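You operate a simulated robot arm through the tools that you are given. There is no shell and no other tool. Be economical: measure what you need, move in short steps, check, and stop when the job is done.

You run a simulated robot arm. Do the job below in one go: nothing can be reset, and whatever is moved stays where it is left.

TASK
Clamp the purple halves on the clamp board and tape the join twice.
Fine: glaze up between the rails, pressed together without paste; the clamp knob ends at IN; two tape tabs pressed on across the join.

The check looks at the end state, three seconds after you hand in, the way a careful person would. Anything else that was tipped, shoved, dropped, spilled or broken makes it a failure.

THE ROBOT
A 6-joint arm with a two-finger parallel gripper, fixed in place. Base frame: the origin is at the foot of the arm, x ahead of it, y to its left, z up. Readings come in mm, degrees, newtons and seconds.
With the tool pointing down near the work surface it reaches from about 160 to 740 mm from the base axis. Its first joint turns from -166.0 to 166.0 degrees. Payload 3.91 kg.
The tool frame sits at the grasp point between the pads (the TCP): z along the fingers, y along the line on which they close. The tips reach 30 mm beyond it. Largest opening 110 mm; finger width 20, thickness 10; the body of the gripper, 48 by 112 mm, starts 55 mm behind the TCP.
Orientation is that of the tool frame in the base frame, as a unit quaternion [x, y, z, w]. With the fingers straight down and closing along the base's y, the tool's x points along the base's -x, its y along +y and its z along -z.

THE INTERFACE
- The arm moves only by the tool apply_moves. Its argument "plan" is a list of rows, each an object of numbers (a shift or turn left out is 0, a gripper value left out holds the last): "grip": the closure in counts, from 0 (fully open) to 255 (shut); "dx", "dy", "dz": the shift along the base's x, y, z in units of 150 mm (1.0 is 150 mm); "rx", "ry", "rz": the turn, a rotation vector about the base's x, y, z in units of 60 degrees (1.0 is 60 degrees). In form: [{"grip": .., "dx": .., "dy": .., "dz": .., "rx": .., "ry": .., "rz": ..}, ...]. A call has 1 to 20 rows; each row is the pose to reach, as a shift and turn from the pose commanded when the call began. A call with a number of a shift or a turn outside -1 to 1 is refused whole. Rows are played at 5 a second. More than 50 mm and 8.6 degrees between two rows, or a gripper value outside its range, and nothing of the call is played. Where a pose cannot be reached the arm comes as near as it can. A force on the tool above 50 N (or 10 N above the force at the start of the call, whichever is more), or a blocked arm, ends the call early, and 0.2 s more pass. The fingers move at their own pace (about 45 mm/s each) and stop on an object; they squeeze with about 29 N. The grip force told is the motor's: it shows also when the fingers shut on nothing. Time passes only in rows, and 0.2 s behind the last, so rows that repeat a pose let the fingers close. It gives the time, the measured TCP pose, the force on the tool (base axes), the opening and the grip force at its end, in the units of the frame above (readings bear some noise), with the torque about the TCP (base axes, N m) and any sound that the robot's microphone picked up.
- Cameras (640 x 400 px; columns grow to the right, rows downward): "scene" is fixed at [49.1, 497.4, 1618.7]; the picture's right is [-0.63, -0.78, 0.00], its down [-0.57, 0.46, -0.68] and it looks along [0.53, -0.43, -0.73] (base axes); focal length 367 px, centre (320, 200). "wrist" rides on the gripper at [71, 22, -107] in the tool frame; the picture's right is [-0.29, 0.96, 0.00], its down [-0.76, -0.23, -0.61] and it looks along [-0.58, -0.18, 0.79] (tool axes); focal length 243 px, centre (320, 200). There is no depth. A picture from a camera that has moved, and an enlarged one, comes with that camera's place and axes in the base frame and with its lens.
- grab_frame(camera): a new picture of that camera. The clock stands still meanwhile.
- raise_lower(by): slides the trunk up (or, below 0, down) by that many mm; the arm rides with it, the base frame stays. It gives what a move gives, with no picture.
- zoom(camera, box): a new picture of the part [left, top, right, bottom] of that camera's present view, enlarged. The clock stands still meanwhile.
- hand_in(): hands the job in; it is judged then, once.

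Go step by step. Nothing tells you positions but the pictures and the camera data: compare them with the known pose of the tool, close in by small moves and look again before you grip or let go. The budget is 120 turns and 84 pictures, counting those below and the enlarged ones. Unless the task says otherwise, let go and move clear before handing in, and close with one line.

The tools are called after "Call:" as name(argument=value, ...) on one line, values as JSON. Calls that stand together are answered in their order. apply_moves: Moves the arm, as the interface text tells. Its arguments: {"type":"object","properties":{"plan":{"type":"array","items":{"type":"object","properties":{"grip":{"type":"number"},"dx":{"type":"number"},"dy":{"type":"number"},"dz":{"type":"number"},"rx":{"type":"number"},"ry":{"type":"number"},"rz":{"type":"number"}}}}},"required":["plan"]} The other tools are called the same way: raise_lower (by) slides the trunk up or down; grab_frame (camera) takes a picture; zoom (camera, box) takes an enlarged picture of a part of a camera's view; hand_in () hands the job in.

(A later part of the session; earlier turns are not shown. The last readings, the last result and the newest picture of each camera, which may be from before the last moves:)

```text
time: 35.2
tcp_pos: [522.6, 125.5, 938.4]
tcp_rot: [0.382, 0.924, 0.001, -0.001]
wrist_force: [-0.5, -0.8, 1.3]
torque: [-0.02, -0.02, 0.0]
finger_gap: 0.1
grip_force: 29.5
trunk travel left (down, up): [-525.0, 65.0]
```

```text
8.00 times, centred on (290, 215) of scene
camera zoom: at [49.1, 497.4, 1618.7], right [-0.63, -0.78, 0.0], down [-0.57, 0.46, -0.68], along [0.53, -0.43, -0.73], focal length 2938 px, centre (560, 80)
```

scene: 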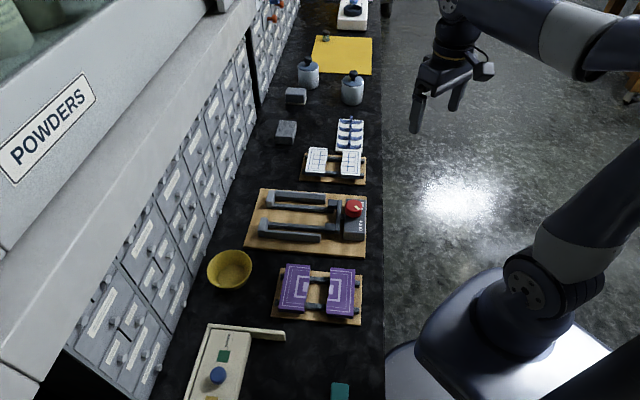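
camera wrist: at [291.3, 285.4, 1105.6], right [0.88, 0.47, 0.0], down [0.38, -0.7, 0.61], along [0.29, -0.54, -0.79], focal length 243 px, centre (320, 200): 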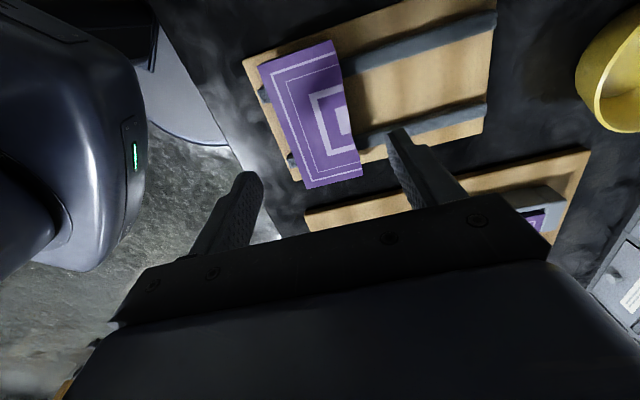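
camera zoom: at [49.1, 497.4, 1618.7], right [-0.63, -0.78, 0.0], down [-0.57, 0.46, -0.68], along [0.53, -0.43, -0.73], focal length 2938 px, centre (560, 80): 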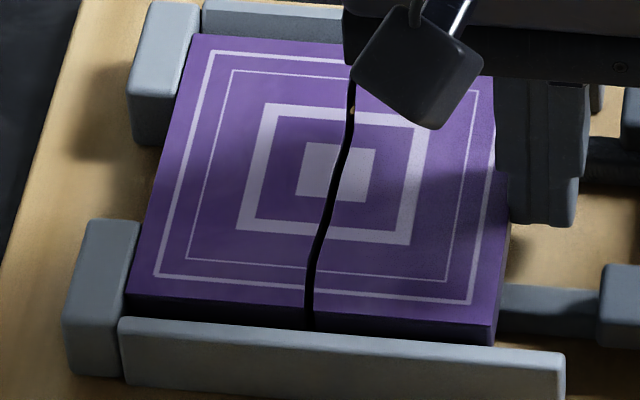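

Only 2–3 mm remain. I'll push until the force rises.

Call:
apply_moves(plan=[{"dx": 0.005, "dy": 0.005}, {"dx": 0.01, "dy": 0.01}, {"dx": 0.01, "dy": 0.01}])

Call:
zoom(camera="scene", box=[250, 190, 330, 240])

```text
time: 36.0
tcp_pos: [523.7, 127.5, 937.8]
tcp_rot: [0.383, 0.924, 0.0, 0.001]
wrist_force: [-0.5, -0.9, 0.9]
torque: [-0.02, 0.05, -0.01]
finger_gap: 0.0
grip_force: 28.7
trunk travel left (down, up): [-525.0, 65.0]
```

```text
8.00 times, centred on (290, 215) of scene
camera zoom: at [49.1, 497.4, 1618.7], right [-0.63, -0.78, 0.0], down [-0.57, 0.46, -0.68], along [0.53, -0.43, -0.73], focal length 2938 px, centre (560, 80)
```

zoom: 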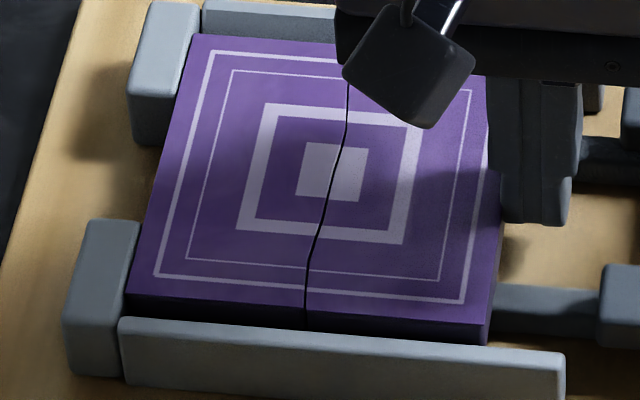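

Call:
apply_moves(plan=[{"dx": 0.004, "dy": 0.004}, {"dx": 0.007, "dy": 0.007}, {"dx": 0.007, "dy": 0.007}])

```text
time: 36.8
tcp_pos: [524.3, 128.2, 938.4]
tcp_rot: [0.383, 0.924, -0.001, -0.001]
wrist_force: [-6.2, -7.5, 1.6]
torque: [-0.16, 0.16, 0.04]
finger_gap: 0.1
grip_force: 28.5
trunk travel left (down, up): [-525.0, 65.0]
```

The halves are pressed together (about 10 N of contact). I'll back off, rise and go above the knob with the gripper open to look.

Call:
apply_moves(plan=[{"dx": -0.03, "dy": -0.03}, {"dx": -0.03, "dy": -0.03, "dz": 0.15}, {"dx": -0.03, "dy": -0.03, "dz": 0.35}, {"dx": -0.03, "dy": -0.03, "dz": 0.55, "grip": 60}, {"dx": -0.23, "dy": -0.23, "dz": 0.55}, {"dx": -0.45, "dy": -0.43, "dz": 0.55}, {"dx": -0.45, "dy": -0.43, "dz": 0.55}])

Call:
zoom(camera="wrist", box=[160, 0, 480, 240])

Call:
zoom(camera="scene", box=[240, 170, 380, 260])

```text
time: 38.4
tcp_pos: [454.8, 65.0, 1020.1]
tcp_rot: [0.383, 0.924, 0.0, 0.001]
wrist_force: [-0.3, 0.1, 0.7]
torque: [-0.01, 0.02, -0.04]
finger_gap: 84.3
grip_force: 0.2
trunk travel left (down, up): [-525.0, 65.0]
```

```text
1.67 times, centred on (320, 120) of wrist
camera zoom: at [417.4, 129.1, 1128.2], right [0.88, 0.47, 0.0], down [0.38, -0.7, 0.61], along [0.29, -0.54, -0.79], focal length 404 px, centre (320, 333)
```

zoom: 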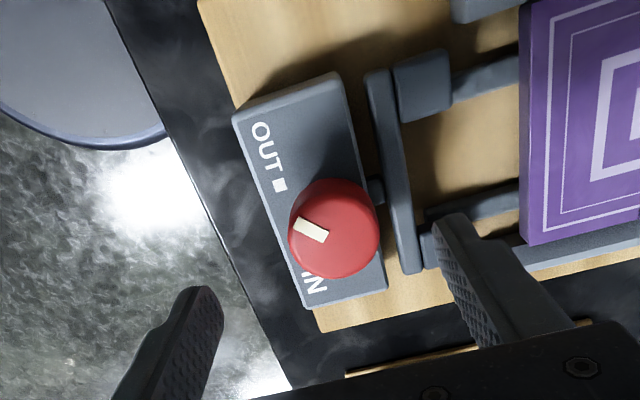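

```text
4.44 times, centred on (310, 215) of scene
camera zoom: at [49.1, 497.4, 1618.7], right [-0.63, -0.78, 0.0], down [-0.57, 0.46, -0.68], along [0.53, -0.43, -0.73], focal length 1632 px, centre (364, 133)
```

zoom: 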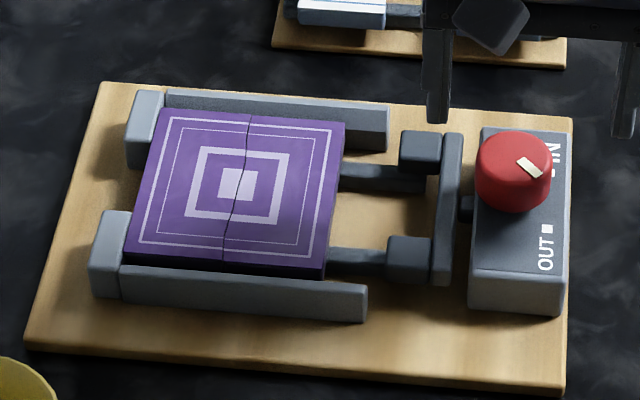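

The join is closed. I'll lower the open fingers around the knob's top and refine its position.

Call:
apply_moves(plan=[{"dx": 0.024, "dz": -0.12}, {"dx": 0.024, "dz": -0.235}, {"dx": 0.024, "dz": -0.235}])

Call:
zoom(camera="wrist", box=[160, 0, 480, 240])

Call:
zoom(camera="scene", box=[310, 170, 400, 240])

```text
time: 39.2
tcp_pos: [457.7, 64.6, 985.8]
tcp_rot: [0.382, 0.924, 0.0, 0.0]
wrist_force: [-0.7, -0.1, 0.2]
torque: [-0.02, 0.0, -0.01]
finger_gap: 84.1
grip_force: 0.0
trunk travel left (down, up): [-525.0, 65.0]
```

```text
1.67 times, centred on (320, 120) of wrist
camera zoom: at [422.0, 129.6, 1093.5], right [0.88, 0.47, 0.0], down [0.37, -0.7, 0.61], along [0.29, -0.54, -0.79], focal length 404 px, centre (320, 333)
```

zoom: 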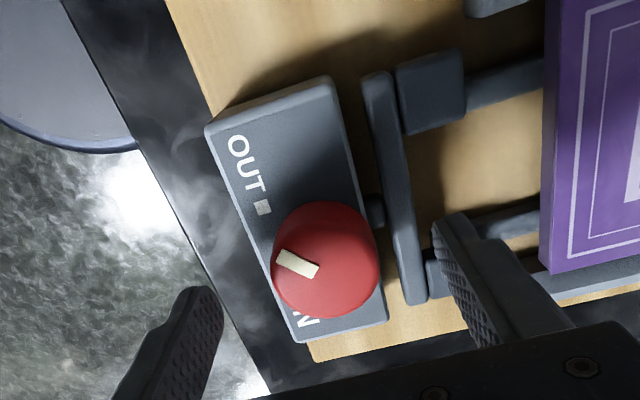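

```text
5.71 times, centred on (355, 205) of scene
camera zoom: at [49.1, 497.4, 1618.7], right [-0.63, -0.78, 0.0], down [-0.57, 0.46, -0.68], along [0.53, -0.43, -0.73], focal length 2099 px, centre (120, 171)
```

zoom: 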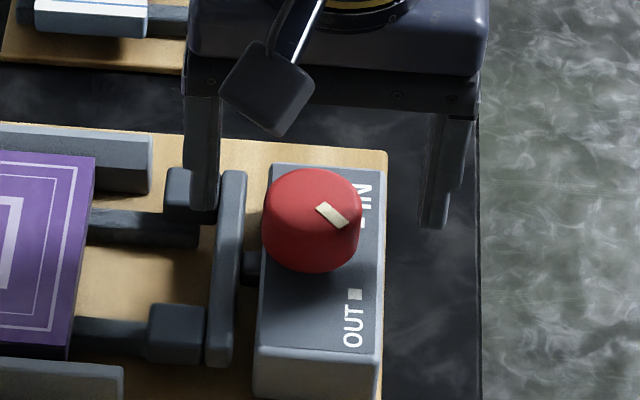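

The knob centre is about (369,281) with a diameter of about 42 mm. I'll shift slightly, descend and check for clearance.

Call:
apply_moves(plan=[{"dx": 0.01, "dy": -0.01, "dz": -0.05}, {"dx": 0.01, "dy": -0.01, "dz": -0.09}, {"dx": 0.01, "dy": -0.01, "dz": -0.12}, {"dx": 0.01, "dy": -0.01, "dz": -0.12}])

Call:
zoom(camera="scene", box=[310, 170, 400, 240])

Call:
zoom(camera="wrist", box=[160, 0, 480, 240])

```text
time: 40.2
tcp_pos: [460.5, 62.9, 967.8]
tcp_rot: [0.383, 0.924, 0.001, 0.001]
wrist_force: [-0.7, 0.3, -0.1]
torque: [-0.02, 0.03, -0.02]
finger_gap: 84.2
grip_force: 0.1
trunk travel left (down, up): [-525.0, 65.0]
```

```text
5.71 times, centred on (355, 205) of scene
camera zoom: at [49.1, 497.4, 1618.7], right [-0.63, -0.78, 0.0], down [-0.57, 0.46, -0.68], along [0.53, -0.43, -0.73], focal length 2099 px, centre (120, 171)
```

zoom: 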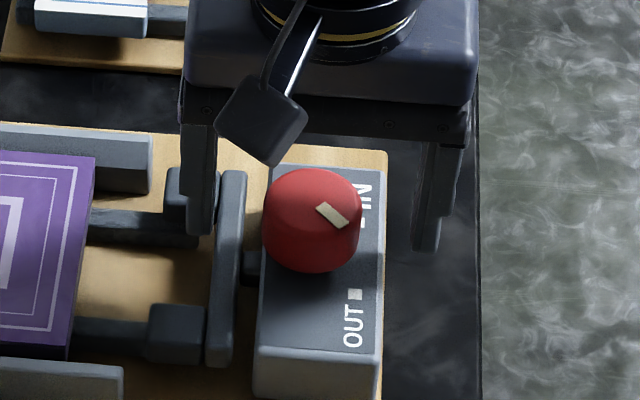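

```text
1.67 times, centred on (320, 120) of wrist
camera zoom: at [424.8, 128.7, 1074.6], right [0.88, 0.47, 0.0], down [0.38, -0.7, 0.61], along [0.29, -0.54, -0.79], focal length 404 px, centre (320, 333)
```

zoom: 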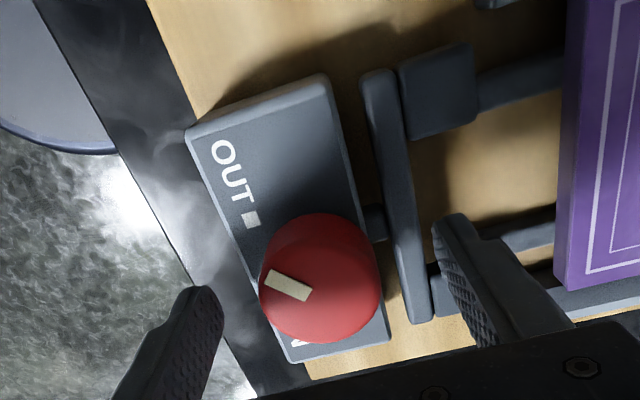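

Clearance is fine. I'll go down 5 mm more and close on the knob.

Call:
apply_moves(plan=[{"dz": -0.02}, {"dz": -0.037}, {"dz": -0.037}])

Call:
apply_moves(plan=[{"grip": 180}, {"grip": 180}, {"grip": 180}, {"grip": 180}, {"grip": 180}])

Call:
zoom(camera="scene", box=[310, 170, 400, 240])

```text
time: 41.0
tcp_pos: [461.0, 63.1, 961.8]
tcp_rot: [0.381, 0.924, 0.001, 0.0]
wrist_force: [-0.8, -0.5, 0.2]
torque: [-0.02, -0.02, 0.03]
finger_gap: 83.8
grip_force: 0.1
trunk travel left (down, up): [-525.0, 65.0]
```

```text
time: 42.2
tcp_pos: [461.7, 62.9, 962.4]
tcp_rot: [0.383, 0.924, 0.0, 0.0]
wrist_force: [-0.1, -0.3, -0.6]
torque: [-0.11, 0.06, 0.03]
finger_gap: 41.3
grip_force: 45.2
trunk travel left (down, up): [-525.0, 65.0]
```

```text
5.71 times, centred on (355, 205) of scene
camera zoom: at [49.1, 497.4, 1618.7], right [-0.63, -0.78, 0.0], down [-0.57, 0.46, -0.68], along [0.53, -0.43, -0.73], focal length 2099 px, centre (120, 171)
```

zoom: 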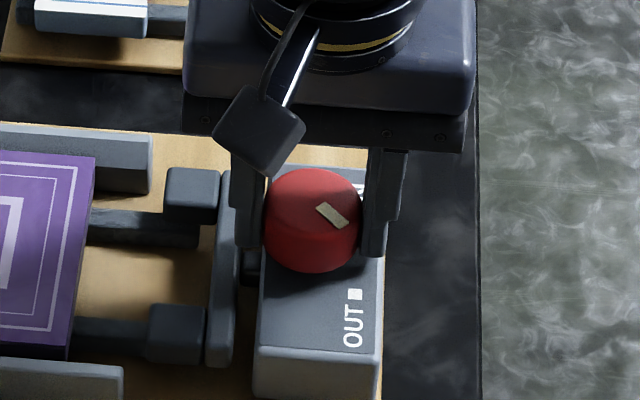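

It's gripped cleanly. I'll turn 45° counter-clockwise and check the pointer.

Call:
apply_moves(plan=[{"rz": 0.1}, {"rz": 0.2}, {"rz": 0.3}, {"rz": 0.4}, {"rz": 0.5}, {"rz": 0.6}, {"rz": 0.7}, {"rz": 0.7}])

Call:
zoom(camera="scene", box=[240, 170, 400, 260])

```text
time: 44.0
tcp_pos: [462.1, 65.1, 961.9]
tcp_rot: [0.024, 1.0, 0.0, 0.0]
wrist_force: [3.2, 6.3, 0.2]
torque: [0.36, -0.04, -0.07]
finger_gap: 41.1
grip_force: 45.7
trunk travel left (down, up): [-525.0, 65.0]
```

```text
4.00 times, centred on (320, 215) of scene
camera zoom: at [49.1, 497.4, 1618.7], right [-0.63, -0.78, 0.0], down [-0.57, 0.46, -0.68], along [0.53, -0.43, -0.73], focal length 1469 px, centre (320, 140)
```

zoom: 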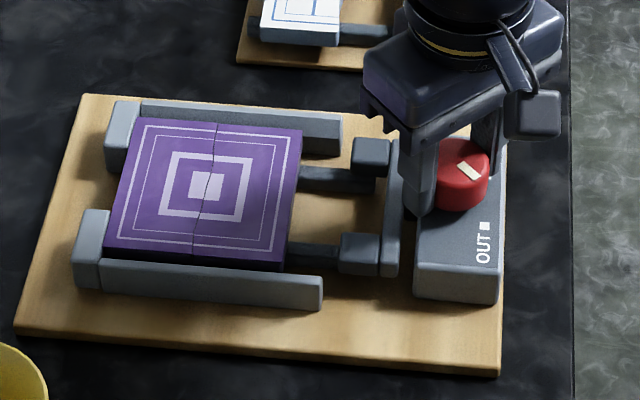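

Call:
zoom(camera="scene", box=[320, 190, 380, 230])

Call:
grab_frame(camera="wrist")

```text
10.00 times, centred on (350, 210) of scene
camera zoom: at [49.1, 497.4, 1618.7], right [-0.63, -0.78, 0.0], down [-0.57, 0.46, -0.68], along [0.53, -0.43, -0.73], focal length 3672 px, centre (20, 100)
```

zoom: 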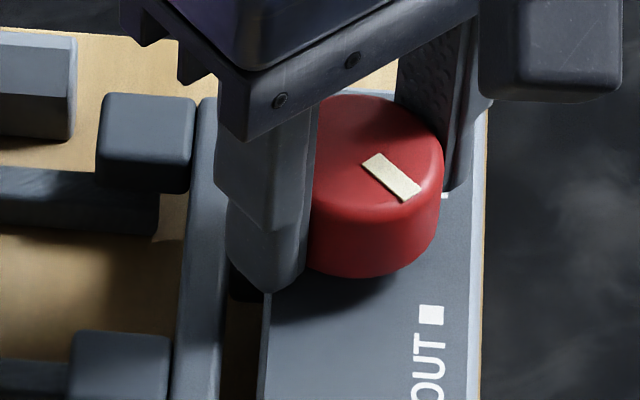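

```text
34 pictures are left
camera wrist: at [390.8, 89.5, 1069.2], right [0.34, 0.94, 0.0], down [0.75, -0.27, 0.61], along [0.57, -0.2, -0.79], focal length 243 px, centre (320, 200)
```

wrist: 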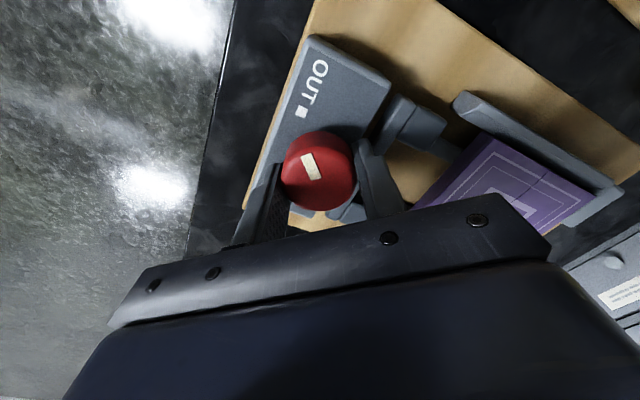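

The pointer and jaw did not move, so the fingers slipped around the knob. They were about 3 mm off its axis. I'll release, recentre, regrip harder from here, and turn a little while watching the torque.

Call:
apply_moves(plan=[{"grip": 130}, {"grip": 130}, {"dx": -0.015, "dy": 0.02, "grip": 130}, {"dx": -0.015, "dy": 0.02, "dz": -0.012, "grip": 255}, {"dx": -0.015, "dy": 0.02, "dz": -0.012, "grip": 255}, {"dx": -0.015, "dy": 0.02, "dz": -0.012, "grip": 255}, {"dx": -0.015, "dy": 0.02, "dz": -0.012, "grip": 255}])

Call:
apply_moves(plan=[{"rz": 0.05}, {"rz": 0.1}, {"rz": 0.15}, {"rz": 0.2}])

Call:
zoom(camera="scene", box=[320, 190, 380, 230])

```text
time: 45.6
tcp_pos: [460.8, 64.0, 961.8]
tcp_rot: [0.026, 1.0, -0.001, 0.001]
wrist_force: [-0.8, -15.9, 15.0]
torque: [-0.74, 0.71, 0.01]
finger_gap: 41.3
grip_force: 44.5
trunk travel left (down, up): [-525.0, 65.0]
```

```text
time: 46.6
tcp_pos: [458.2, 64.2, 959.5]
tcp_rot: [-0.079, 0.997, 0.001, 0.0]
wrist_force: [-6.9, -22.5, 10.5]
torque: [-0.47, 0.05, -0.87]
finger_gap: 41.6
grip_force: 44.5
trunk travel left (down, up): [-525.0, 65.0]
```

```text
10.00 times, centred on (350, 210) of scene
camera zoom: at [49.1, 497.4, 1618.7], right [-0.63, -0.78, 0.0], down [-0.57, 0.46, -0.68], along [0.53, -0.43, -0.73], focal length 3672 px, centre (20, 100)
```

zoom: 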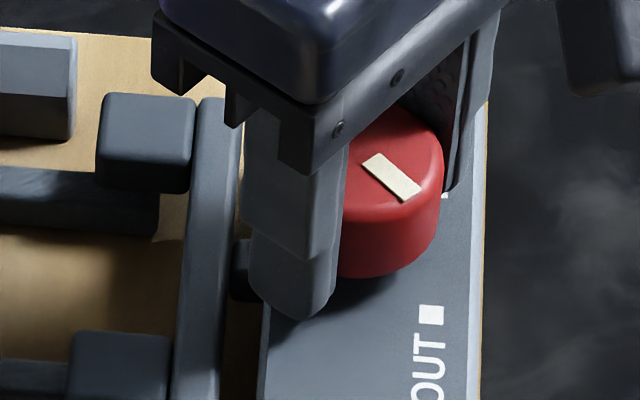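

There was real resisting torque (-0.87 N·m) but no turn. I'll release, recentre at the original angle and test the other direction a little.

Call:
apply_moves(plan=[{"grip": 120}, {"grip": 120}, {"dz": 0.02, "dy": -0.007, "grip": 120}, {"rz": -0.12, "dz": 0.02, "dy": -0.007}, {"rz": -0.24, "dz": 0.02, "dy": -0.007}, {"rz": -0.36, "dz": 0.02, "dy": -0.007}, {"rz": -0.48, "dz": 0.02, "dy": -0.007}, {"rz": -0.6, "dz": 0.02, "dy": -0.007}, {"rz": -0.72, "dz": 0.02, "dy": -0.007}, {"rz": -0.84, "dz": 0.02, "dy": -0.007}, {"rz": -0.9, "dz": 0.02, "dy": -0.007}, {"rz": -0.9, "dz": 0.02, "dy": -0.007}])

Call:
apply_moves(plan=[{"grip": 200}, {"grip": 200}, {"grip": 200}, {"grip": 200}])

Call:
apply_moves(plan=[{"rz": -0.07}, {"rz": -0.14}, {"rz": -0.21}, {"rz": -0.28}])

Call:
zoom(camera="scene", box=[320, 190, 380, 230])

```text
time: 49.2
tcp_pos: [458.9, 65.2, 962.3]
tcp_rot: [0.383, 0.924, 0.001, -0.001]
wrist_force: [-0.4, -1.1, 0.1]
torque: [0.0, 0.01, -0.01]
finger_gap: 58.3
grip_force: 0.1
trunk travel left (down, up): [-525.0, 65.0]
```

```text
time: 50.2
tcp_pos: [459.3, 65.4, 961.6]
tcp_rot: [0.382, 0.924, 0.0, 0.0]
wrist_force: [-2.2, -2.5, -1.1]
torque: [-0.07, 0.1, -0.09]
finger_gap: 41.7
grip_force: 44.8
trunk travel left (down, up): [-525.0, 65.0]
```

```text
time: 51.2
tcp_pos: [459.7, 65.1, 961.8]
tcp_rot: [0.514, 0.858, -0.001, 0.0]
wrist_force: [-2.1, 0.1, -8.8]
torque: [0.05, -0.21, 0.07]
finger_gap: 41.5
grip_force: 44.4
trunk travel left (down, up): [-525.0, 65.0]
```

```text
10.00 times, centred on (350, 210) of scene
camera zoom: at [49.1, 497.4, 1618.7], right [-0.63, -0.78, 0.0], down [-0.57, 0.46, -0.68], along [0.53, -0.43, -0.73], focal length 3672 px, centre (20, 100)
```

zoom: 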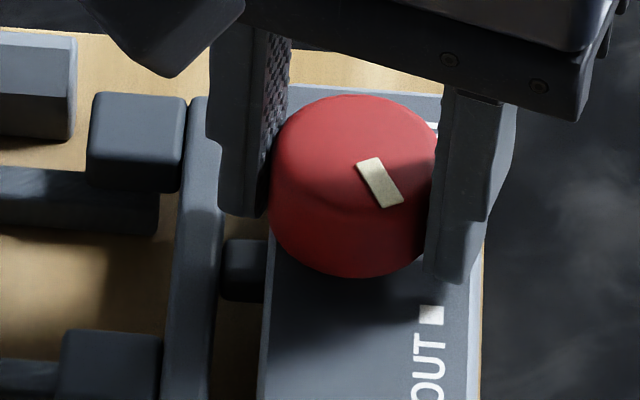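

Clockwise works. The knob turned about 16° and the jaw moved in about 2 mm, so IN is about 270° clockwise. I'll continue turning.

Call:
apply_moves(plan=[{"rz": -0.12}, {"rz": -0.24}, {"rz": -0.36}, {"rz": -0.48}, {"rz": -0.6}, {"rz": -0.72}, {"rz": -0.84}, {"rz": -0.96}])

Call:
zoom(camera="scene", box=[310, 180, 390, 240])

```text
time: 53.0
tcp_pos: [461.6, 66.0, 963.2]
tcp_rot: [0.864, 0.504, 0.0, 0.001]
wrist_force: [-1.6, 5.1, -21.0]
torque: [0.33, -0.11, 0.05]
finger_gap: 41.7
grip_force: 44.9
trunk travel left (down, up): [-525.0, 65.0]
```

```text
6.67 times, centred on (350, 210) of scene
camera zoom: at [49.1, 497.4, 1618.7], right [-0.63, -0.78, 0.0], down [-0.57, 0.46, -0.68], along [0.53, -0.43, -0.73], focal length 2448 px, centre (120, 133)
```

zoom: 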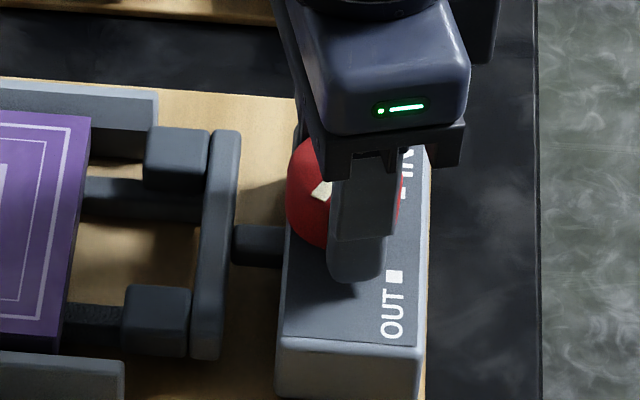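

The jaw is advancing well. I'll continue 40° more.

Call:
apply_moves(plan=[{"rz": -0.12}, {"rz": -0.24}, {"rz": -0.36}, {"rz": -0.48}, {"rz": -0.6}, {"rz": -0.7}])

```text
time: 54.4
tcp_pos: [461.7, 64.9, 962.2]
tcp_rot: [0.987, 0.161, -0.001, 0.0]
wrist_force: [2.3, -4.5, -23.2]
torque: [-0.03, -0.69, 0.09]
finger_gap: 41.5
grip_force: 45.0
trunk travel left (down, up): [-525.0, 65.0]
```

Call:
apply_moves(plan=[{"rz": -0.12}, {"rz": -0.24}, {"rz": -0.36}, {"rz": -0.48}, {"rz": -0.6}, {"rz": -0.7}])

Call:
zoom(camera="scene", box=[260, 180, 380, 250])

```text
time: 54.8
tcp_pos: [460.6, 64.6, 962.5]
tcp_rot: [0.993, 0.12, 0.001, -0.015]
wrist_force: [0.6, 32.8, -8.9]
torque: [0.86, -0.25, -0.07]
finger_gap: 42.0
grip_force: 44.8
out of reach, approached as far as the arm can: row 1
trunk travel left (down, up): [-525.0, 65.0]
stopped in row 1: the force on the tool passed its limit (the readings are from after the stop); the commanded pose is now the measured one
```

```text
5.33 times, centred on (320, 215) of scene
camera zoom: at [49.1, 497.4, 1618.7], right [-0.63, -0.78, 0.0], down [-0.57, 0.46, -0.68], along [0.53, -0.43, -0.73], focal length 1959 px, centre (320, 120)
```

zoom: 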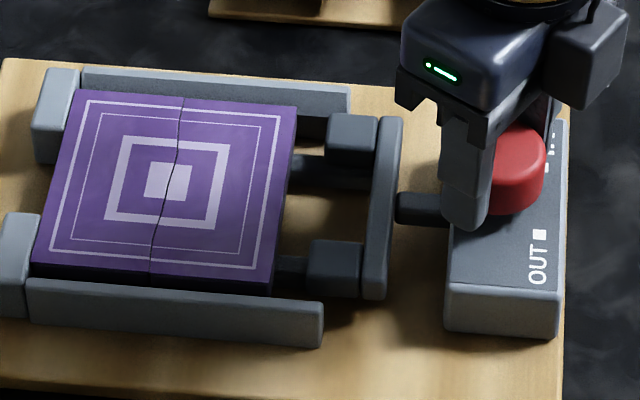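

The arm is at its turn limit after about 120° of knob turn. I'll release, straighten the tool, lift clear, swing back about 155° and regrip.

Call:
apply_moves(plan=[{"grip": 120}, {"grip": 120}, {"rx": -0.0287, "dz": 0.03}, {"rx": -0.0287, "dz": 0.2}, {"rx": -0.0287, "dz": 0.25}])

Call:
apply_moves(plan=[{"rz": 0.14}, {"rz": 0.28}, {"rz": 0.42}, {"rz": 0.56}, {"rz": 0.7}, {"rz": 0.84}, {"rz": 0.98}])

Call:
apply_moves(plan=[{"rz": 0.14}, {"rz": 0.28}, {"rz": 0.42}, {"rz": 0.56}, {"rz": 0.7}, {"rz": 0.84}, {"rz": 0.98}])

Call:
apply_moves(plan=[{"rz": 0.14}, {"rz": 0.28}, {"rz": 0.42}, {"rz": 0.56}, {"rz": 0.65}, {"rz": 0.65}])

```text
time: 56.0
tcp_pos: [460.6, 47.5, 1003.0]
tcp_rot: [0.993, 0.121, -0.001, -0.001]
wrist_force: [0.2, -0.4, -0.4]
torque: [0.04, -0.04, 0.04]
finger_gap: 58.1
grip_force: 0.1
out of reach, approached as far as the arm can: row 3, 4, 5
trunk travel left (down, up): [-525.0, 65.0]
```

```text
time: 57.6
tcp_pos: [462.2, 49.6, 1000.5]
tcp_rot: [0.805, 0.593, 0.0, 0.002]
wrist_force: [0.6, -0.1, 0.2]
torque: [-0.01, 0.02, 0.03]
finger_gap: 58.3
grip_force: 0.0
trunk travel left (down, up): [-525.0, 65.0]
```

```text
time: 59.2
tcp_pos: [461.9, 48.2, 999.1]
tcp_rot: [0.41, 0.912, 0.0, 0.002]
wrist_force: [0.0, 0.3, 0.7]
torque: [0.0, 0.0, 0.0]
finger_gap: 58.5
grip_force: 0.0
trunk travel left (down, up): [-525.0, 65.0]
```

```text
time: 60.6
tcp_pos: [463.1, 48.0, 1001.0]
tcp_rot: [0.083, 0.997, 0.001, 0.002]
wrist_force: [0.0, -0.2, 0.2]
torque: [0.0, -0.03, 0.05]
finger_gap: 58.2
grip_force: 0.1
trunk travel left (down, up): [-525.0, 65.0]
```

Call:
zoom(camera="scene", box=[250, 170, 390, 260])

Call:
zoom(camera="wrist", box=[160, 0, 480, 240])

```text
4.44 times, centred on (320, 215) of scene
camera zoom: at [49.1, 497.4, 1618.7], right [-0.63, -0.78, 0.0], down [-0.57, 0.46, -0.68], along [0.53, -0.43, -0.73], focal length 1632 px, centre (320, 133)
```

zoom: 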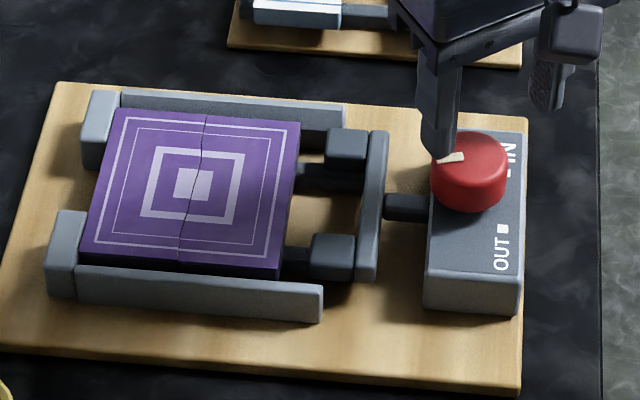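

```text
1.67 times, centred on (320, 120) of wrist
camera zoom: at [394.2, 81.3, 1107.7], right [0.45, 0.9, 0.0], down [0.71, -0.35, 0.61], along [0.55, -0.27, -0.79], focal length 404 px, centre (320, 333)
```

zoom: 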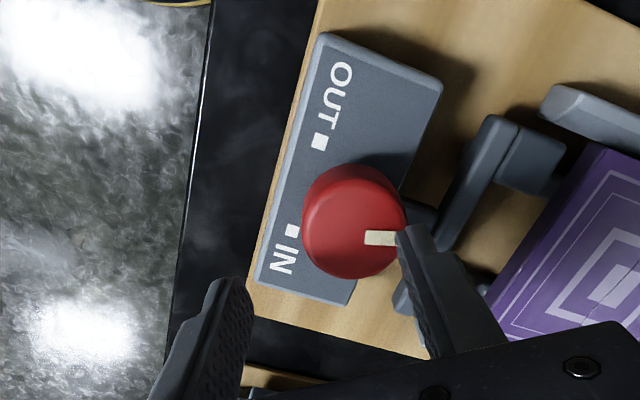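

The pointer is now toward +e1, about 125° turned, with about 133° left. I'll recentre over the knob and regrip.

Call:
apply_moves(plan=[{"dx": -0.012, "dy": 0.113}, {"dx": -0.012, "dy": 0.113}, {"dx": -0.012, "dy": 0.113, "dz": -0.13}, {"dx": -0.012, "dy": 0.113, "dz": -0.253}, {"dx": -0.012, "dy": 0.113, "dz": -0.253}])

Call:
apply_moves(plan=[{"grip": 200}, {"grip": 200}, {"grip": 200}, {"grip": 200}])

```text
time: 61.8
tcp_pos: [458.7, 65.1, 962.0]
tcp_rot: [0.084, 0.996, 0.0, 0.002]
wrist_force: [0.1, 0.3, 0.4]
torque: [0.02, -0.01, -0.02]
finger_gap: 58.3
grip_force: 0.1
trunk travel left (down, up): [-525.0, 65.0]
```

```text
time: 62.8
tcp_pos: [459.6, 65.6, 962.0]
tcp_rot: [0.085, 0.996, 0.001, 0.001]
wrist_force: [-2.9, -12.0, -3.9]
torque: [-0.62, 0.0, -0.06]
finger_gap: 41.0
grip_force: 45.1
trunk travel left (down, up): [-525.0, 65.0]
```

Gripped, slightly off-centre in y. I'll ease that by 2.5 mm and turn 56° clockwise.

Call:
apply_moves(plan=[{"dy": -0.017}, {"dy": -0.017, "rz": -0.12}, {"dy": -0.017, "rz": -0.24}, {"dy": -0.017, "rz": -0.36}, {"dy": -0.017, "rz": -0.48}, {"dy": -0.017, "rz": -0.6}, {"dy": -0.017, "rz": -0.72}, {"dy": -0.017, "rz": -0.84}, {"dy": -0.017, "rz": -0.95}])

Call:
apply_moves(plan=[{"rz": -0.12}, {"rz": -0.24}, {"rz": -0.36}, {"rz": -0.48}, {"rz": -0.6}, {"rz": -0.7}])

Call:
zoom(camera="scene", box=[250, 170, 390, 260])

```text
time: 64.8
tcp_pos: [461.2, 64.5, 961.8]
tcp_rot: [0.551, 0.834, 0.001, 0.003]
wrist_force: [-4.2, 25.4, 6.5]
torque: [0.74, 0.24, 0.05]
finger_gap: 41.2
grip_force: 45.1
trunk travel left (down, up): [-525.0, 65.0]
```

```text
time: 66.2
tcp_pos: [458.8, 64.8, 962.3]
tcp_rot: [0.813, 0.582, -0.001, 0.002]
wrist_force: [2.0, 26.2, 5.6]
torque: [0.23, -0.06, 0.1]
finger_gap: 41.0
grip_force: 44.5
trunk travel left (down, up): [-525.0, 65.0]
```

```text
4.44 times, centred on (320, 215) of scene
camera zoom: at [49.1, 497.4, 1618.7], right [-0.63, -0.78, 0.0], down [-0.57, 0.46, -0.68], along [0.53, -0.43, -0.73], focal length 1632 px, centre (320, 133)
```

zoom: 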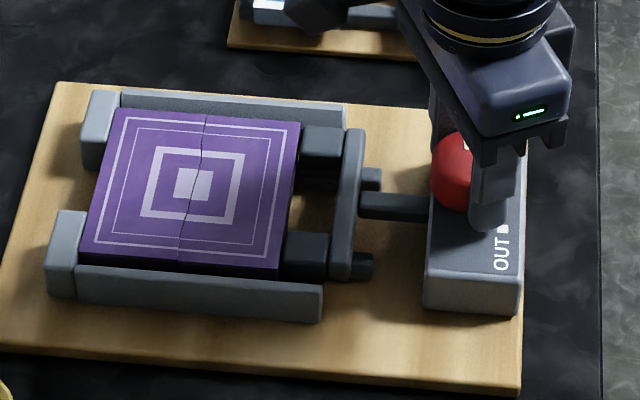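

The pads are almost at the tile. I'll relax the side force and continue in smaller turns.

Call:
apply_moves(plan=[{"dy": 0.014}, {"dy": 0.014, "rz": -0.1}, {"dy": 0.014, "rz": -0.2}, {"dy": 0.014, "rz": -0.3}, {"dy": 0.014, "rz": -0.4}, {"dy": 0.014, "rz": -0.4}])

Call:
zoom(camera="scene", box=[250, 170, 390, 260])

```text
time: 67.6
tcp_pos: [460.6, 65.6, 962.1]
tcp_rot: [0.916, 0.401, -0.001, 0.002]
wrist_force: [2.4, 6.7, 8.3]
torque: [-0.84, 0.31, -0.02]
finger_gap: 41.3
grip_force: 45.1
trunk travel left (down, up): [-525.0, 65.0]
```

```text
4.44 times, centred on (320, 215) of scene
camera zoom: at [49.1, 497.4, 1618.7], right [-0.63, -0.78, 0.0], down [-0.57, 0.46, -0.68], along [0.53, -0.43, -0.73], focal length 1632 px, centre (320, 133)
```

zoom: 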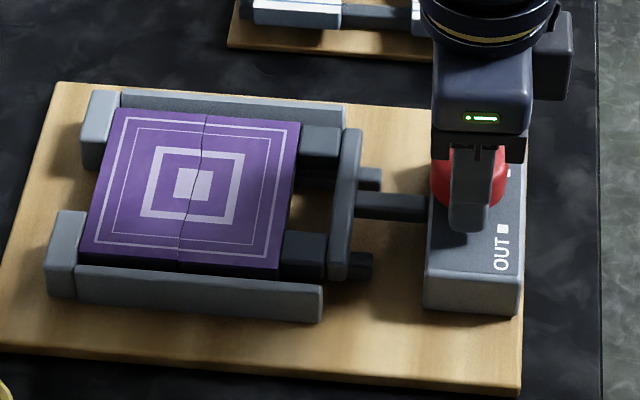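

Call:
apply_moves(plan=[{"rz": -0.08}, {"rz": -0.16}, {"rz": -0.22}, {"rz": -0.22}])

Call:
zoom(camera="scene", box=[290, 185, 370, 235])

```text
time: 68.6
tcp_pos: [460.4, 64.5, 962.6]
tcp_rot: [0.956, 0.293, 0.0, 0.002]
wrist_force: [5.3, 4.5, 13.6]
torque: [-0.46, 0.91, -0.02]
finger_gap: 41.5
grip_force: 44.9
trunk travel left (down, up): [-525.0, 65.0]
```

```text
8.00 times, centred on (330, 210) of scene
camera zoom: at [49.1, 497.4, 1618.7], right [-0.63, -0.78, 0.0], down [-0.57, 0.46, -0.68], along [0.53, -0.43, -0.73], focal length 2938 px, centre (240, 120)
```

zoom: 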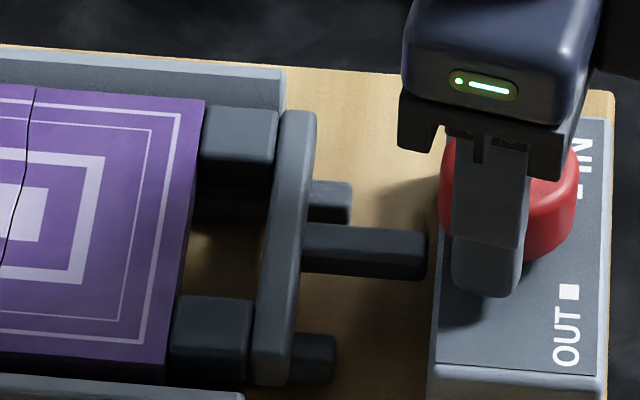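

The pads now touch the tile. I'll release, lift and look at the pointer.

Call:
apply_moves(plan=[{"grip": 120}, {"grip": 120}, {"dz": 0.1}, {"dz": 0.3}, {"dz": 0.5}, {"dx": 0.2, "dy": -0.15, "dz": 0.6}, {"dx": 0.4, "dy": -0.3, "dz": 0.6}, {"dx": 0.6, "dy": -0.45, "dz": 0.6}])

Call:
zoom(camera="scene", box=[270, 180, 370, 240])

```text
time: 70.4
tcp_pos: [550.6, -4.0, 1049.4]
tcp_rot: [0.956, 0.293, -0.002, 0.0]
wrist_force: [0.4, -0.1, -0.2]
torque: [0.01, -0.01, 0.01]
finger_gap: 58.5
grip_force: 0.0
trunk travel left (down, up): [-525.0, 65.0]
```

```text
6.40 times, centred on (320, 210) of scene
camera zoom: at [49.1, 497.4, 1618.7], right [-0.63, -0.78, 0.0], down [-0.57, 0.46, -0.68], along [0.53, -0.43, -0.73], focal length 2350 px, centre (320, 136)
```

zoom: 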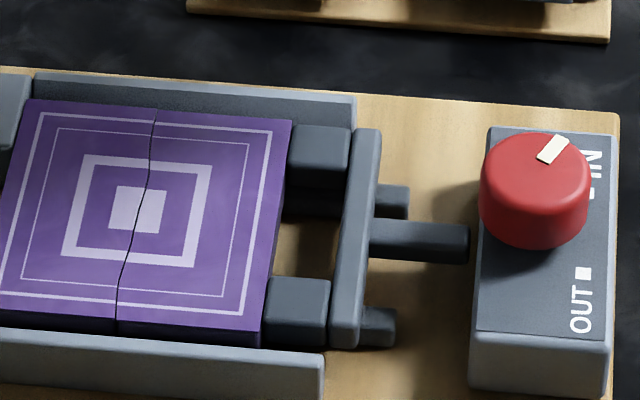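

The pointer is about 10° short of the IN mark, so I'll go back and turn it the rest of the way.

Call:
apply_moves(plan=[{"dx": -0.2, "dy": 0.15, "rz": 0.1}, {"dx": -0.4, "dy": 0.3, "rz": 0.2}, {"dx": -0.6, "dy": 0.455, "rz": 0.25}, {"dx": -0.603, "dy": 0.458, "rz": 0.25, "dz": -0.2}, {"dx": -0.603, "dy": 0.458, "rz": 0.25, "dz": -0.45}, {"dx": -0.603, "dy": 0.458, "rz": 0.25, "dz": -0.583}, {"dx": -0.603, "dy": 0.458, "rz": 0.25, "dz": -0.583}])

Call:
apply_moves(plan=[{"grip": 200}, {"grip": 200}, {"grip": 200}, {"grip": 200}])

Call:
apply_moves(plan=[{"rz": -0.07}, {"rz": -0.14}, {"rz": -0.21}, {"rz": -0.28}, {"rz": -0.28}])

```text
time: 72.0
tcp_pos: [459.2, 64.3, 964.2]
tcp_rot: [0.909, 0.416, -0.001, 0.001]
wrist_force: [1.3, -0.2, 0.7]
torque: [0.01, -0.01, 0.0]
finger_gap: 58.2
grip_force: 0.0
trunk travel left (down, up): [-525.0, 65.0]
```

```text
time: 73.0
tcp_pos: [460.1, 64.0, 965.1]
tcp_rot: [0.909, 0.416, -0.001, 0.002]
wrist_force: [2.1, -3.3, -2.8]
torque: [-0.05, -0.24, 0.09]
finger_gap: 41.1
grip_force: 45.6
trunk travel left (down, up): [-525.0, 65.0]
```

```text
time: 74.2
tcp_pos: [459.6, 64.2, 963.8]
tcp_rot: [0.96, 0.278, -0.002, 0.002]
wrist_force: [-0.5, -7.8, -3.7]
torque: [-0.41, 0.08, 0.83]
finger_gap: 41.3
grip_force: 44.8
trunk travel left (down, up): [-525.0, 65.0]
```

The resisting torque is now 0.83 N·m, so it's at its stop or firmly clamped. I'll release and look.

Call:
apply_moves(plan=[{"grip": 120}, {"grip": 120}, {"dz": 0.1}, {"dz": 0.3}, {"dz": 0.5}, {"dx": 0.2, "dy": -0.15, "dz": 0.6, "rz": 0.13}, {"dx": 0.4, "dy": -0.3, "dz": 0.6, "rz": 0.26}, {"dx": 0.6, "dy": -0.45, "dz": 0.6, "rz": 0.39}, {"dx": 0.8, "dy": -0.6, "dz": 0.6, "rz": 0.52}, {"dx": 0.96, "dy": -0.76, "dz": 0.6, "rz": 0.65}, {"dx": 0.96, "dy": -0.76, "dz": 0.6, "rz": 0.78}, {"dx": 0.96, "dy": -0.76, "dz": 0.6, "rz": 0.91}])

Call:
zoom(camera="scene", box=[270, 180, 370, 240])

Call:
grab_frame(camera="wrist")

```text
time: 76.8
tcp_pos: [604.2, -48.6, 1054.8]
tcp_rot: [0.725, 0.689, -0.001, 0.001]
wrist_force: [0.9, -0.6, 0.3]
torque: [-0.01, 0.0, 0.01]
finger_gap: 58.1
grip_force: 0.0
trunk travel left (down, up): [-525.0, 65.0]
```

```text
6.40 times, centred on (320, 210) of scene
camera zoom: at [49.1, 497.4, 1618.7], right [-0.63, -0.78, 0.0], down [-0.57, 0.46, -0.68], along [0.53, -0.43, -0.73], focal length 2350 px, centre (320, 136)
```

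zoom: 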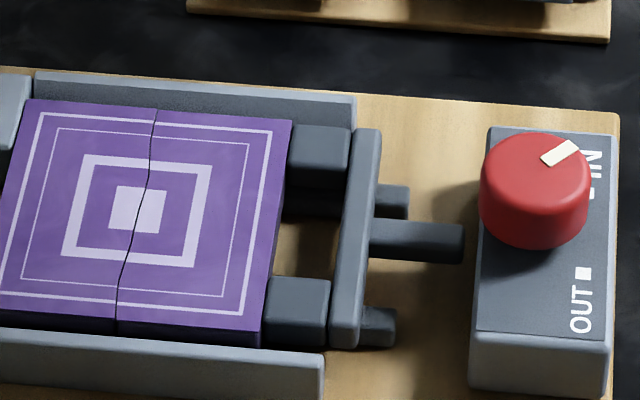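

```text
22 pictures are left
camera wrist: at [628.3, 22.3, 1162.2], right [0.94, -0.34, 0.0], down [-0.27, -0.74, 0.61], along [-0.2, -0.57, -0.79], focal length 243 px, centre (320, 200)
```

wrist: 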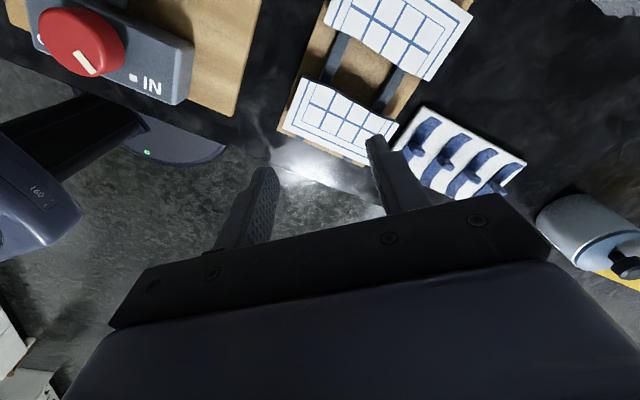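

The knob points at IN and the halves are clamped. Now I'll look at the tape tabs.

Call:
zoom(camera="wrist", box=[380, 80, 560, 220])

Call:
zoom(camera="scene", box=[320, 105, 380, 160])

```text
2.86 times, centred on (470, 150) of wrist
camera zoom: at [628.3, 22.3, 1162.2], right [0.94, -0.34, 0.0], down [-0.27, -0.74, 0.61], along [-0.2, -0.57, -0.79], focal length 693 px, centre (-109, 343)
```

zoom: 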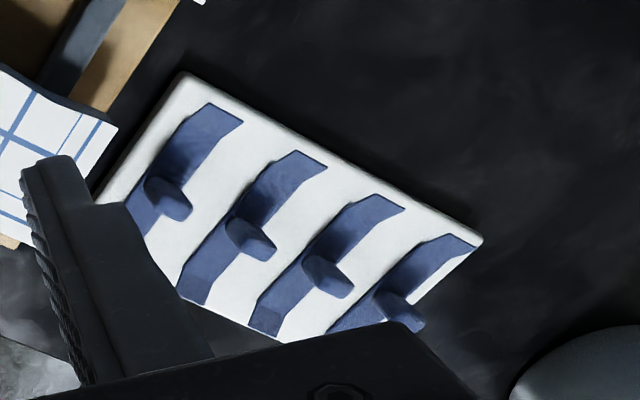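

```text
7.27 times, centred on (350, 132) of scene
camera zoom: at [49.1, 497.4, 1618.7], right [-0.63, -0.78, 0.0], down [-0.57, 0.46, -0.68], along [0.53, -0.43, -0.73], focal length 2671 px, centre (102, 691)
```

zoom: 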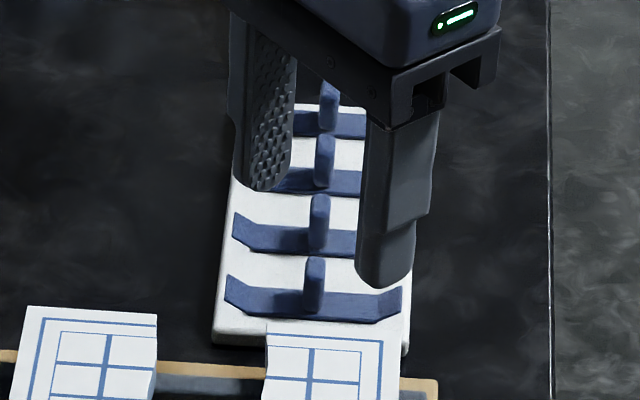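

The tabs are strips running across the bench with upright handles. The nearest handle is at about (691,-129) and the second at about (720,-160), close to the reach limit. I'll go above the nearest at -45° yaw.

Call:
apply_moves(plan=[{"dx": 0.12, "dy": -0.1, "rz": 0.12, "grip": 140}, {"dx": 0.24, "dy": -0.2, "rz": 0.24}, {"dx": 0.36, "dy": -0.3, "rz": 0.36}, {"dx": 0.48, "dy": -0.42, "rz": 0.48}, {"dx": 0.579, "dy": -0.534, "rz": 0.6}, {"dx": 0.579, "dy": -0.534, "rz": 0.72}, {"dx": 0.579, "dy": -0.534, "rz": 0.798, "dz": -0.2}, {"dx": 0.579, "dy": -0.534, "rz": 0.798, "dz": -0.5}, {"dx": 0.579, "dy": -0.534, "rz": 0.798, "dz": -0.5}])

Call:
zoom(camera="wrist", box=[180, 40, 460, 220])

Call:
zoom(camera="scene", box=[320, 105, 380, 160])

```text
time: 78.8
tcp_pos: [691.2, -127.1, 980.0]
tcp_rot: [0.384, 0.923, 0.0, 0.002]
wrist_force: [-0.4, 0.4, 0.1]
torque: [-0.01, -0.02, -0.02]
finger_gap: 49.4
grip_force: 0.0
trunk travel left (down, up): [-525.0, 65.0]
```

```text
2.22 times, centred on (320, 130) of wrist
camera zoom: at [654.1, -61.2, 1086.5], right [0.88, 0.47, 0.0], down [0.37, -0.7, 0.61], along [0.29, -0.54, -0.79], focal length 539 px, centre (320, 356)
```

zoom: 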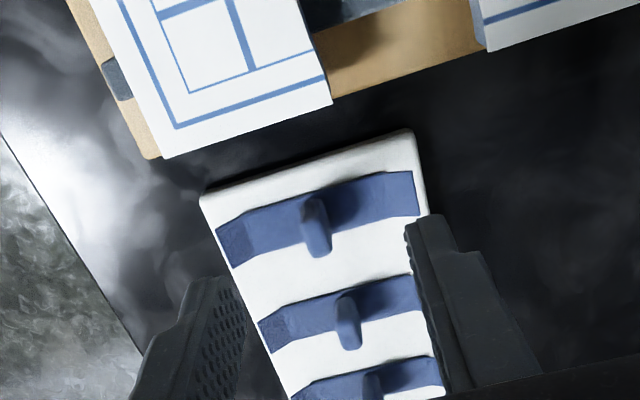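

```text
7.27 times, centred on (350, 132) of scene
camera zoom: at [49.1, 497.4, 1618.7], right [-0.63, -0.78, 0.0], down [-0.57, 0.46, -0.68], along [0.53, -0.43, -0.73], focal length 2671 px, centre (102, 691)
```

zoom: 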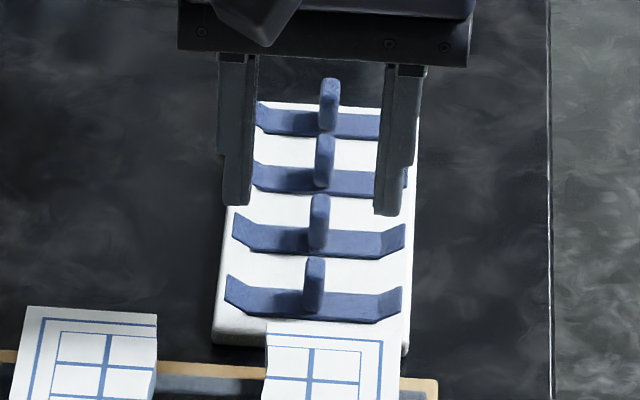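

The handle is at about (e1 395, e2 582), so I need a 5.7 mm shift in -y. I'll narrow the gap and lower around it.

Call:
apply_moves(plan=[{"dy": -0.038, "grip": 183}, {"dy": -0.038}, {"dy": -0.038}, {"dy": -0.038, "dz": -0.12}, {"dy": -0.038, "dz": -0.22}, {"dy": -0.038, "dz": -0.28}, {"dy": -0.038, "dz": -0.28}])

Call:
zoom(camera="scene", box=[320, 105, 380, 160])

```text
time: 80.4
tcp_pos: [691.8, -134.0, 937.4]
tcp_rot: [0.384, 0.923, 0.0, 0.002]
wrist_force: [-1.0, -0.1, 0.5]
torque: [-0.01, 0.01, 0.01]
finger_gap: 30.9
grip_force: 0.1
trunk travel left (down, up): [-525.0, 65.0]
```

```text
7.27 times, centred on (350, 132) of scene
camera zoom: at [49.1, 497.4, 1618.7], right [-0.63, -0.78, 0.0], down [-0.57, 0.46, -0.68], along [0.53, -0.43, -0.73], focal length 2671 px, centre (102, 691)
```

zoom: 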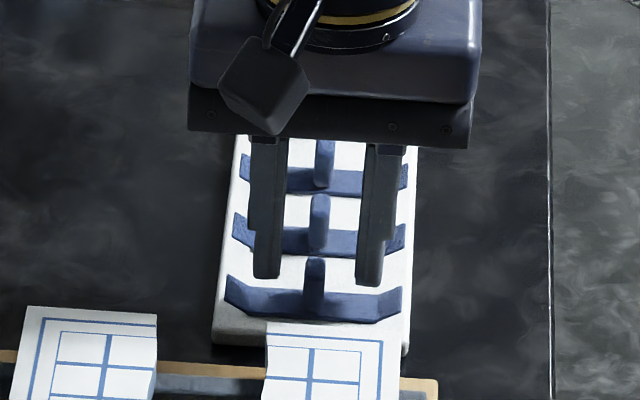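

The scene view suggests the fingers may be past the handle in +e2, so I'll check with the wrist camera before closing.

Call:
zoom(camera="wrist", box=[220, 80, 420, 230])

```text
2.67 times, centred on (320, 155) of wrist
camera zoom: at [654.8, -68.2, 1045.6], right [0.88, 0.47, 0.0], down [0.37, -0.7, 0.61], along [0.29, -0.54, -0.79], focal length 647 px, centre (320, 320)
```

zoom: 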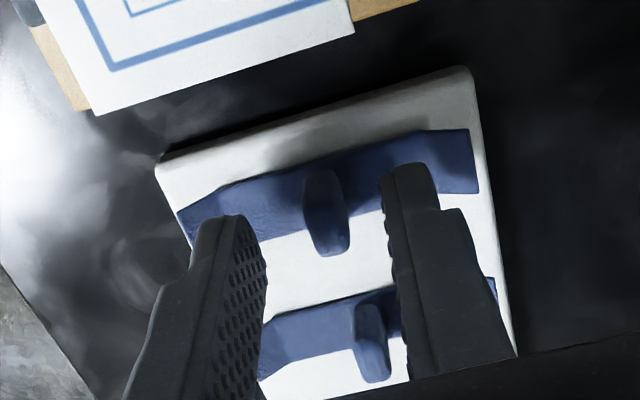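

The handle is a few mm short of the finger centre. I'll shift 7 mm in -e2 and close.

Call:
apply_moves(plan=[{"dx": -0.033, "dy": 0.033}, {"dx": -0.033, "dy": 0.033}, {"dx": -0.033, "dy": 0.033, "grip": 255}, {"dx": -0.033, "dy": 0.033, "grip": 255}, {"dx": -0.033, "dy": 0.033, "grip": 255}, {"dx": -0.033, "dy": 0.033, "grip": 255}])

Call:
zoom(camera="wrist", box=[220, 80, 420, 230])

```text
time: 81.8
tcp_pos: [685.9, -128.8, 938.7]
tcp_rot: [0.385, 0.923, 0.0, 0.002]
wrist_force: [-0.8, 0.4, -0.1]
torque: [0.02, -0.01, 0.0]
finger_gap: 7.3
grip_force: 29.1
trunk travel left (down, up): [-525.0, 65.0]
```

```text
2.67 times, centred on (320, 155) of wrist
camera zoom: at [649.3, -63.3, 1045.5], right [0.88, 0.47, 0.0], down [0.37, -0.7, 0.61], along [0.29, -0.54, -0.79], focal length 647 px, centre (320, 320)
```

zoom: 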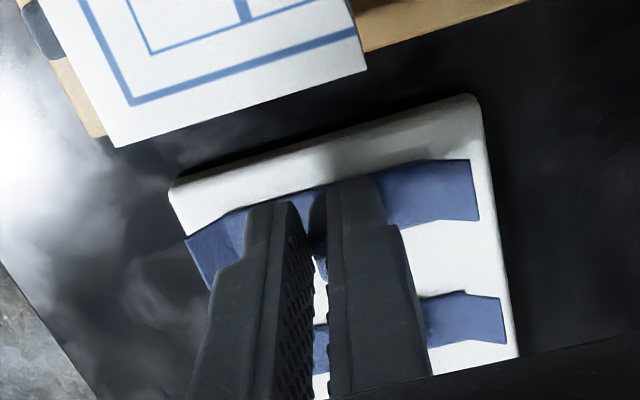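

The handle is gripped (7.3 mm). I'll lift.

Call:
apply_moves(plan=[{"dz": 0.04}, {"dz": 0.15}, {"dz": 0.35}, {"dz": 0.55}, {"dz": 0.7}])

Call:
zoom(camera="scene", box=[310, 65, 390, 165])

```text
time: 83.0
tcp_pos: [686.0, -129.2, 1045.1]
tcp_rot: [0.384, 0.923, 0.0, 0.002]
wrist_force: [0.0, 0.4, 0.2]
torque: [0.01, -0.01, 0.02]
finger_gap: 7.3
grip_force: 28.9
trunk travel left (down, up): [-525.0, 65.0]
```

```text
4.00 times, centred on (350, 115) of scene
camera zoom: at [49.1, 497.4, 1618.7], right [-0.63, -0.78, 0.0], down [-0.57, 0.46, -0.68], along [0.53, -0.43, -0.73], focal length 1469 px, centre (200, 540)
```

zoom: 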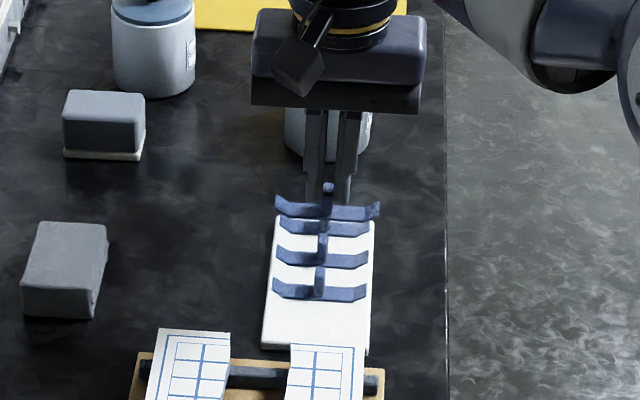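

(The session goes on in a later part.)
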